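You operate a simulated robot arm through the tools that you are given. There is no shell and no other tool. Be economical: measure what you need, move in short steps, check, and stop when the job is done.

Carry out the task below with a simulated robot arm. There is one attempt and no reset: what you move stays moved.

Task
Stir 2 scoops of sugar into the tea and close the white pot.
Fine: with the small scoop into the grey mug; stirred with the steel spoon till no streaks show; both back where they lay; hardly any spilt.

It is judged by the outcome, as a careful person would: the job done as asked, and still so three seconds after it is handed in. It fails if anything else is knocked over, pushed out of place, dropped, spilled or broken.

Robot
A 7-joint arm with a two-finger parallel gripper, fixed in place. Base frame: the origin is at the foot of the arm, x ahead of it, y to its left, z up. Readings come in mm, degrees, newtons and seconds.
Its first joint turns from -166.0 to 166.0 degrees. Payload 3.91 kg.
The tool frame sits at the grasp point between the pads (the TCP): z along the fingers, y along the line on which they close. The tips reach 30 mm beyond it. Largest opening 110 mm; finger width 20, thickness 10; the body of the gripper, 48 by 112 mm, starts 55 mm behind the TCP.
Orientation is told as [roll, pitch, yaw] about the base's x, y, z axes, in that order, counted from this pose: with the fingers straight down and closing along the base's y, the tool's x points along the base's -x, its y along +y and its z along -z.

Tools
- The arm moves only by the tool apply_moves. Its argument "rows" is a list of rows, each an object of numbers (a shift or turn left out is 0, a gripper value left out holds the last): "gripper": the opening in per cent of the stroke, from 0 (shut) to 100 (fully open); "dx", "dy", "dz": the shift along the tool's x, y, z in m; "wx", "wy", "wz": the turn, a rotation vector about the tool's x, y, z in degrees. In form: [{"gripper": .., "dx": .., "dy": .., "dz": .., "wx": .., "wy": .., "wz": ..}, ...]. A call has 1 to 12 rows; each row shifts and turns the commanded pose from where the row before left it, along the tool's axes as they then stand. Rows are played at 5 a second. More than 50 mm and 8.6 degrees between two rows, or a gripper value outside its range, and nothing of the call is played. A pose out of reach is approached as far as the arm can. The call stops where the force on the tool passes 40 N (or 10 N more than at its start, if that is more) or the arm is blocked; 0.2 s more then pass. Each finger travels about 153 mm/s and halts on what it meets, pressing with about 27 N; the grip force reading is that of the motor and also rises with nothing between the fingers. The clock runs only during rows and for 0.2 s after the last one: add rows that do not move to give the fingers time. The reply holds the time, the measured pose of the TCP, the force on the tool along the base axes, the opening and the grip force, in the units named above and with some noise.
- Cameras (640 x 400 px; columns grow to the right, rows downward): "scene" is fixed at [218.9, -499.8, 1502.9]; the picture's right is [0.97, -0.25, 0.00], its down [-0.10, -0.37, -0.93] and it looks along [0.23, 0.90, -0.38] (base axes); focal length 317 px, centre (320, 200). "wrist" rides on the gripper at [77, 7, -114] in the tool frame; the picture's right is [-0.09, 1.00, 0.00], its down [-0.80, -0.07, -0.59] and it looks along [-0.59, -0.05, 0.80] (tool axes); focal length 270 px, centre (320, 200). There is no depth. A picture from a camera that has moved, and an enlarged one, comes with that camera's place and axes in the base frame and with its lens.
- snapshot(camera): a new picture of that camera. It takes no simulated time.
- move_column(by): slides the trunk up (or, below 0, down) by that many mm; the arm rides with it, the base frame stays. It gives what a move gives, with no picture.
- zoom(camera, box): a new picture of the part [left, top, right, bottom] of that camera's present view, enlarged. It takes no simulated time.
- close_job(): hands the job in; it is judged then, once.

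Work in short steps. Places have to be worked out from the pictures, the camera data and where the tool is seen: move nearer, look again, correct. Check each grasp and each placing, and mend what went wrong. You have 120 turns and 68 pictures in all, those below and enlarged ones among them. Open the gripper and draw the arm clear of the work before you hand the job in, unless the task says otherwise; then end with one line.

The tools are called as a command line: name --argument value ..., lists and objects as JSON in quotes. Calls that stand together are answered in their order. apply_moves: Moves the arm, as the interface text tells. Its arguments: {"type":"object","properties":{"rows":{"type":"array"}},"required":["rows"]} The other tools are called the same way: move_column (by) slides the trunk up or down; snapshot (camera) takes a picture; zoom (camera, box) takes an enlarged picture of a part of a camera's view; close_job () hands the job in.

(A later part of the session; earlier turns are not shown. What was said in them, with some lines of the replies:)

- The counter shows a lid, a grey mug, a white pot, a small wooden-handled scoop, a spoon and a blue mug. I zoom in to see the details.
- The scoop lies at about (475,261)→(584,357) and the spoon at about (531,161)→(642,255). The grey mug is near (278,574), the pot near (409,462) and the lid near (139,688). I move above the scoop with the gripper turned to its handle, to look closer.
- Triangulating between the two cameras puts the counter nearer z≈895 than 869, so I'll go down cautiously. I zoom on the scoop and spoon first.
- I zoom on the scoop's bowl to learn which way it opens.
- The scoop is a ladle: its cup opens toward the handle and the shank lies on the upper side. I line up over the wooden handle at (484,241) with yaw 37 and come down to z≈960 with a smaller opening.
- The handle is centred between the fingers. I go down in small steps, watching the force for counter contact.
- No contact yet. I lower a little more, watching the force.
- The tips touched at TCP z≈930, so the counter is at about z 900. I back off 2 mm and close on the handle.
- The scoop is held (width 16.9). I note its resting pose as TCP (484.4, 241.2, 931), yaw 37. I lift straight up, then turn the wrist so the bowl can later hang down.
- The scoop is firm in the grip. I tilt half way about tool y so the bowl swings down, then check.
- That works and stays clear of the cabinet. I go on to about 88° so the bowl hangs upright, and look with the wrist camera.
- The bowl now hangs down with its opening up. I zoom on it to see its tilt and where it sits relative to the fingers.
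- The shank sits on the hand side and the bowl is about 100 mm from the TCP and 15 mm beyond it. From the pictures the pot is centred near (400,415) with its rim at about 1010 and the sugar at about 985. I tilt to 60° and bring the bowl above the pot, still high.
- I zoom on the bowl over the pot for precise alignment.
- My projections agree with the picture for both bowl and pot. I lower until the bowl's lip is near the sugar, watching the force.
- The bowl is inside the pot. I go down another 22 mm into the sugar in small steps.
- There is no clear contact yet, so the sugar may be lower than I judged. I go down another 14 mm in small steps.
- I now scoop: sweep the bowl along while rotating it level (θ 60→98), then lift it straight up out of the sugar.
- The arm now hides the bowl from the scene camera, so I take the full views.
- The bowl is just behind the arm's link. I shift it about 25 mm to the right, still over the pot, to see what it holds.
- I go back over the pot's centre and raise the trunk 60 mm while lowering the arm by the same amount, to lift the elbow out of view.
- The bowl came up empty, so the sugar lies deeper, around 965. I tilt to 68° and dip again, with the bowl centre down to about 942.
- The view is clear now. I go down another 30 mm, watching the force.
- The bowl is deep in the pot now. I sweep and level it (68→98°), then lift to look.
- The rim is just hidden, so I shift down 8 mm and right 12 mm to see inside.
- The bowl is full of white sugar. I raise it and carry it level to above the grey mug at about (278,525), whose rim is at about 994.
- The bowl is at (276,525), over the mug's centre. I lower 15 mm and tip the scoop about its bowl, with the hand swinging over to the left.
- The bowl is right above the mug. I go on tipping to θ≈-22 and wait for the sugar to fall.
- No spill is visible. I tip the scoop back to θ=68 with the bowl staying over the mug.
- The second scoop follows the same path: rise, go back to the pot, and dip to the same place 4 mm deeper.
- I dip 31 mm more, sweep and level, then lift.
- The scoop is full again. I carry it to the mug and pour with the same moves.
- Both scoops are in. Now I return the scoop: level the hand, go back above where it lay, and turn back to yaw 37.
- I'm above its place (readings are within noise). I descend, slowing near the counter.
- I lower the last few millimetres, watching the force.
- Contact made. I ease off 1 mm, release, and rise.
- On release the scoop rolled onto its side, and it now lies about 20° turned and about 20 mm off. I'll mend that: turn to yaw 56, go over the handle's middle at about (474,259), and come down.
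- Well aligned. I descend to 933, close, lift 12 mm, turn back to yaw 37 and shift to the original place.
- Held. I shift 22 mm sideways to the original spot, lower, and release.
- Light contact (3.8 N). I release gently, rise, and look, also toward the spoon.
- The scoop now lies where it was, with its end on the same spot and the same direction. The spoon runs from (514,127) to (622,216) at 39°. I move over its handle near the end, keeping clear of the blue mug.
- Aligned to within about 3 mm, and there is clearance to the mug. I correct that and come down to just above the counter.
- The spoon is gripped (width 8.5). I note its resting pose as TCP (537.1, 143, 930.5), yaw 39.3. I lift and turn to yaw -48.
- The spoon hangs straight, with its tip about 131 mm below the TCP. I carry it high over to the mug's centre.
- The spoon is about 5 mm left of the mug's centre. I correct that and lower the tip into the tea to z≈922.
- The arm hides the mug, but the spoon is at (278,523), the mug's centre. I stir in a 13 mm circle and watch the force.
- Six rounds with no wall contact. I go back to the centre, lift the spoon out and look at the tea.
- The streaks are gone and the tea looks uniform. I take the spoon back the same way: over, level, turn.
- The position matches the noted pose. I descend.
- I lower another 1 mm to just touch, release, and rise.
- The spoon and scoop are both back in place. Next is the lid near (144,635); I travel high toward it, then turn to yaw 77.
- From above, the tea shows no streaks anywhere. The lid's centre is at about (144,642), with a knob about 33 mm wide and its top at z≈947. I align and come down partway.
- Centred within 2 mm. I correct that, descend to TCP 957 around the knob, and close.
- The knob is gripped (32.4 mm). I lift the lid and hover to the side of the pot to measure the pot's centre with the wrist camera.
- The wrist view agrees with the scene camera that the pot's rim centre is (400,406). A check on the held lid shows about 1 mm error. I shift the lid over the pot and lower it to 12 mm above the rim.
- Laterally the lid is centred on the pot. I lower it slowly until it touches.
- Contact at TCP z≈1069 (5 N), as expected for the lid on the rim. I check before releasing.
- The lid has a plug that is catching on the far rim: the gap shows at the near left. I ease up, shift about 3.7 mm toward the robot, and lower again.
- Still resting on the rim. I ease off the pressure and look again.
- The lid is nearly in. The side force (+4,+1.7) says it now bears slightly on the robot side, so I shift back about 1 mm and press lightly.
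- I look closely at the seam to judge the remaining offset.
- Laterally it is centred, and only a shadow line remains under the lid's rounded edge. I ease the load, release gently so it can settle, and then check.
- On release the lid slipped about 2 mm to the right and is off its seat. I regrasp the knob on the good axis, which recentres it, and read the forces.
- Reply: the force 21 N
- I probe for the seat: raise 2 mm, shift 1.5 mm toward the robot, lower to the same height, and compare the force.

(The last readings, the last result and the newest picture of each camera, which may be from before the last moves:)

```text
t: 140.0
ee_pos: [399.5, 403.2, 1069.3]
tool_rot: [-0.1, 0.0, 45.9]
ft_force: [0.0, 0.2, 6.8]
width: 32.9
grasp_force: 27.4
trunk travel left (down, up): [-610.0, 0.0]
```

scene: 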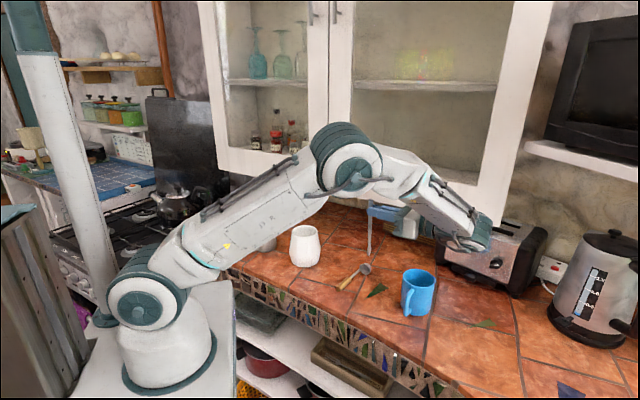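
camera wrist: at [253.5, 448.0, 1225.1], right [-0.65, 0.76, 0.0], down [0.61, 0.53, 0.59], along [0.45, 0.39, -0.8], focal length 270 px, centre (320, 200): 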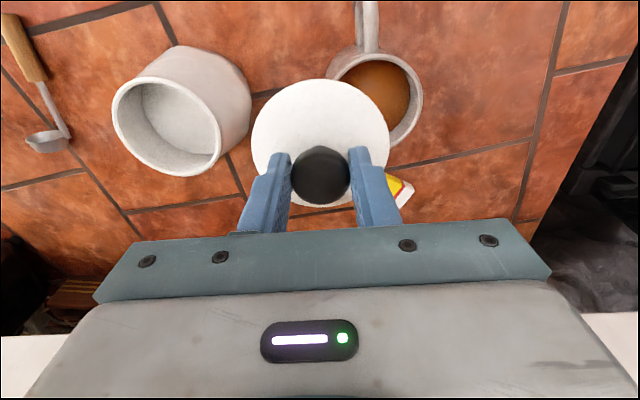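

apply_moves --rows '[{"dz": -0.002}, {"dx": -0.0015}, {"dz": 0.002}, {}]'

apply_moves --rows '[{"dz": -0.002}, {"dy": 0.002}, {"dz": 0.002}, {}]'

```text
t: 141.0
ee_pos: [402.1, 402.2, 1068.8]
tool_rot: [0.0, 0.0, 45.9]
ft_force: [1.2, 0.7, 3.2]
width: 32.8
grasp_force: 27.3
trunk travel left (down, up): [-610.0, 0.0]
```

```text
t: 142.0
ee_pos: [401.2, 406.2, 1069.6]
tool_rot: [0.0, -0.1, 46.0]
ft_force: [-0.6, 0.2, -0.7]
width: 32.8
grasp_force: 26.7
trunk travel left (down, up): [-610.0, 0.0]
```

The force vanished at this height, so the plug has found the opening. I lower further.

apply_moves --rows '[{"dz": 0.001}, {"dz": 0.001}, {}]'

```text
t: 142.8
ee_pos: [401.0, 405.4, 1067.2]
tool_rot: [0.0, 0.0, 45.9]
ft_force: [-0.9, 0.7, 0.3]
width: 32.5
grasp_force: 27.0
trunk travel left (down, up): [-610.0, 0.0]
```

apply_moves --rows '[{"dz": 0.001}, {"dz": 0.001}, {}]'

```text
t: 143.6
ee_pos: [401.1, 404.3, 1067.3]
tool_rot: [0.0, -0.2, 45.9]
ft_force: [2.7, 0.5, 13.3]
width: 32.6
grasp_force: 26.9
trunk travel left (down, up): [-610.0, 0.0]
```

It is now about 3 mm lower than before. I check the seam.

zoom --camera "scene" --box '[290, 217, 322, 242]'

```text
16.00 times, centred on (306, 230) of scene
camera zoom: at [218.9, -499.8, 1502.9], right [0.97, -0.25, 0.0], down [-0.1, -0.37, -0.93], along [0.23, 0.9, -0.38], focal length 5075 px, centre (544, -272)
```

zoom: 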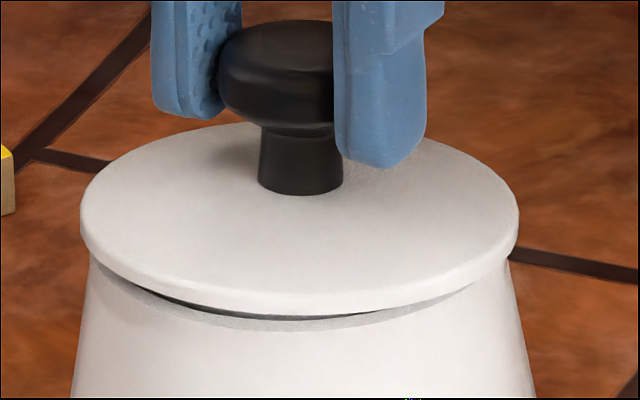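

The lid is held slightly tilted, with its front up, and the back of the plug is inside. I ease 1 mm, level the lid about its centre, and read the force.

apply_moves --rows '[{"dz": -0.001}, {"dx": 0.0017, "dy": -0.00095, "wx": -1.25, "wy": -2.2}, {"dx": 0.0017, "dy": -0.00095, "wx": -1.25, "wy": -2.2}, {}]'

```text
t: 144.6
ee_pos: [399.1, 400.1, 1066.2]
tool_rot: [2.5, -4.3, 45.9]
ft_force: [0.2, -0.4, -0.9]
width: 32.4
grasp_force: 26.7
trunk travel left (down, up): [-610.0, 0.0]
```

No contact now. I lower in 1 mm steps.

apply_moves --rows '[{"dz": 0.001}, {"dz": 0.001}, {}]'

```text
t: 145.4
ee_pos: [399.4, 402.9, 1064.4]
tool_rot: [2.5, -4.4, 45.8]
ft_force: [-0.8, -1.0, 2.0]
width: 32.4
grasp_force: 27.1
trunk travel left (down, up): [-610.0, 0.0]
```

apply_moves --rows '[{"dz": 0.001}, {}]'

```text
t: 146.0
ee_pos: [398.7, 402.5, 1064.1]
tool_rot: [2.4, -4.5, 45.8]
ft_force: [-0.8, 1.6, 6.9]
width: 32.7
grasp_force: 26.9
trunk travel left (down, up): [-610.0, 0.0]
```

The plug's bottom now works out about 7 mm below the rim, so it should be seated. I release without pulling up, rise and check.

apply_moves --rows '[{"gripper": 31}, {"gripper": 36}, {"gripper": 45}, {"gripper": 60}, {}, {"dz": -0.02}, {"dz": -0.03}, {"dz": -0.03}, {}]'

zoom --camera "scene" --box '[290, 217, 322, 242]'

```text
t: 148.0
ee_pos: [398.1, 394.4, 1142.7]
tool_rot: [2.5, -4.4, 45.8]
ft_force: [0.4, -0.2, 1.0]
width: 66.3
grasp_force: 0.1
trunk travel left (down, up): [-610.0, 0.0]
```

```text
16.00 times, centred on (306, 230) of scene
camera zoom: at [218.9, -499.8, 1502.9], right [0.97, -0.25, 0.0], down [-0.1, -0.37, -0.93], along [0.23, 0.9, -0.38], focal length 5075 px, centre (544, -272)
```

zoom: 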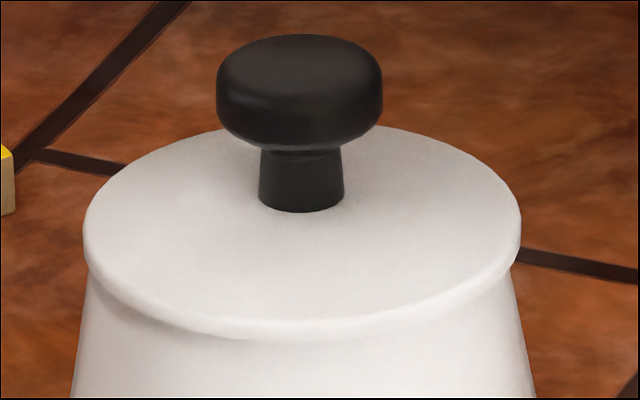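

The lid is seated flush all round. I level the hand and draw the arm up and back, clear of the work.

apply_moves --rows '[{"dz": -0.045}, {"dz": -0.045}, {"wx": 2.5, "wy": 4.4}, {"dz": -0.045}, {"dz": -0.045}, {"dx": 0.04}, {"dx": 0.04}, {}]'

snapshot --camera "scene"

```text
t: 149.8
ee_pos: [341.1, 333.1, 1321.6]
tool_rot: [0.0, 0.1, 45.9]
ft_force: [-0.6, 0.8, -1.1]
width: 66.1
grasp_force: 0.1
trunk travel left (down, up): [-610.0, 0.0]
```

```text
0 pictures are left
```

scene: 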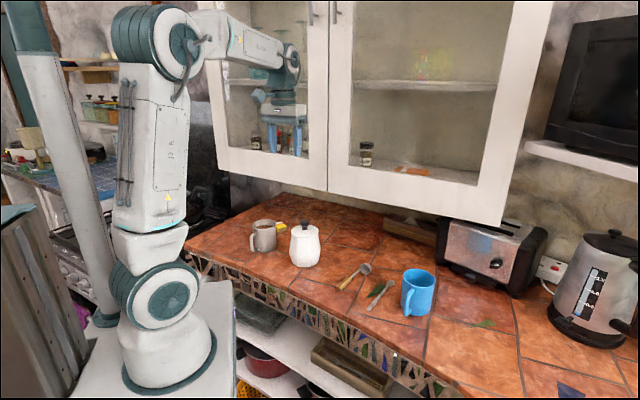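

The pot is closed, the scoop and spoon are back in place, and the arm is clear with its gripper open. I hand the job in.

close_job

```text
The job is handed in.
```

I put two small scoops of sugar into the grey mug, stirred the tea with the steel spoon until no streaks showed, put the scoop and spoon back, and closed the white pot; no spill was visible, though the scoop rolled on release, so I reset it to within about 15 mm of where it lay, now on its side.
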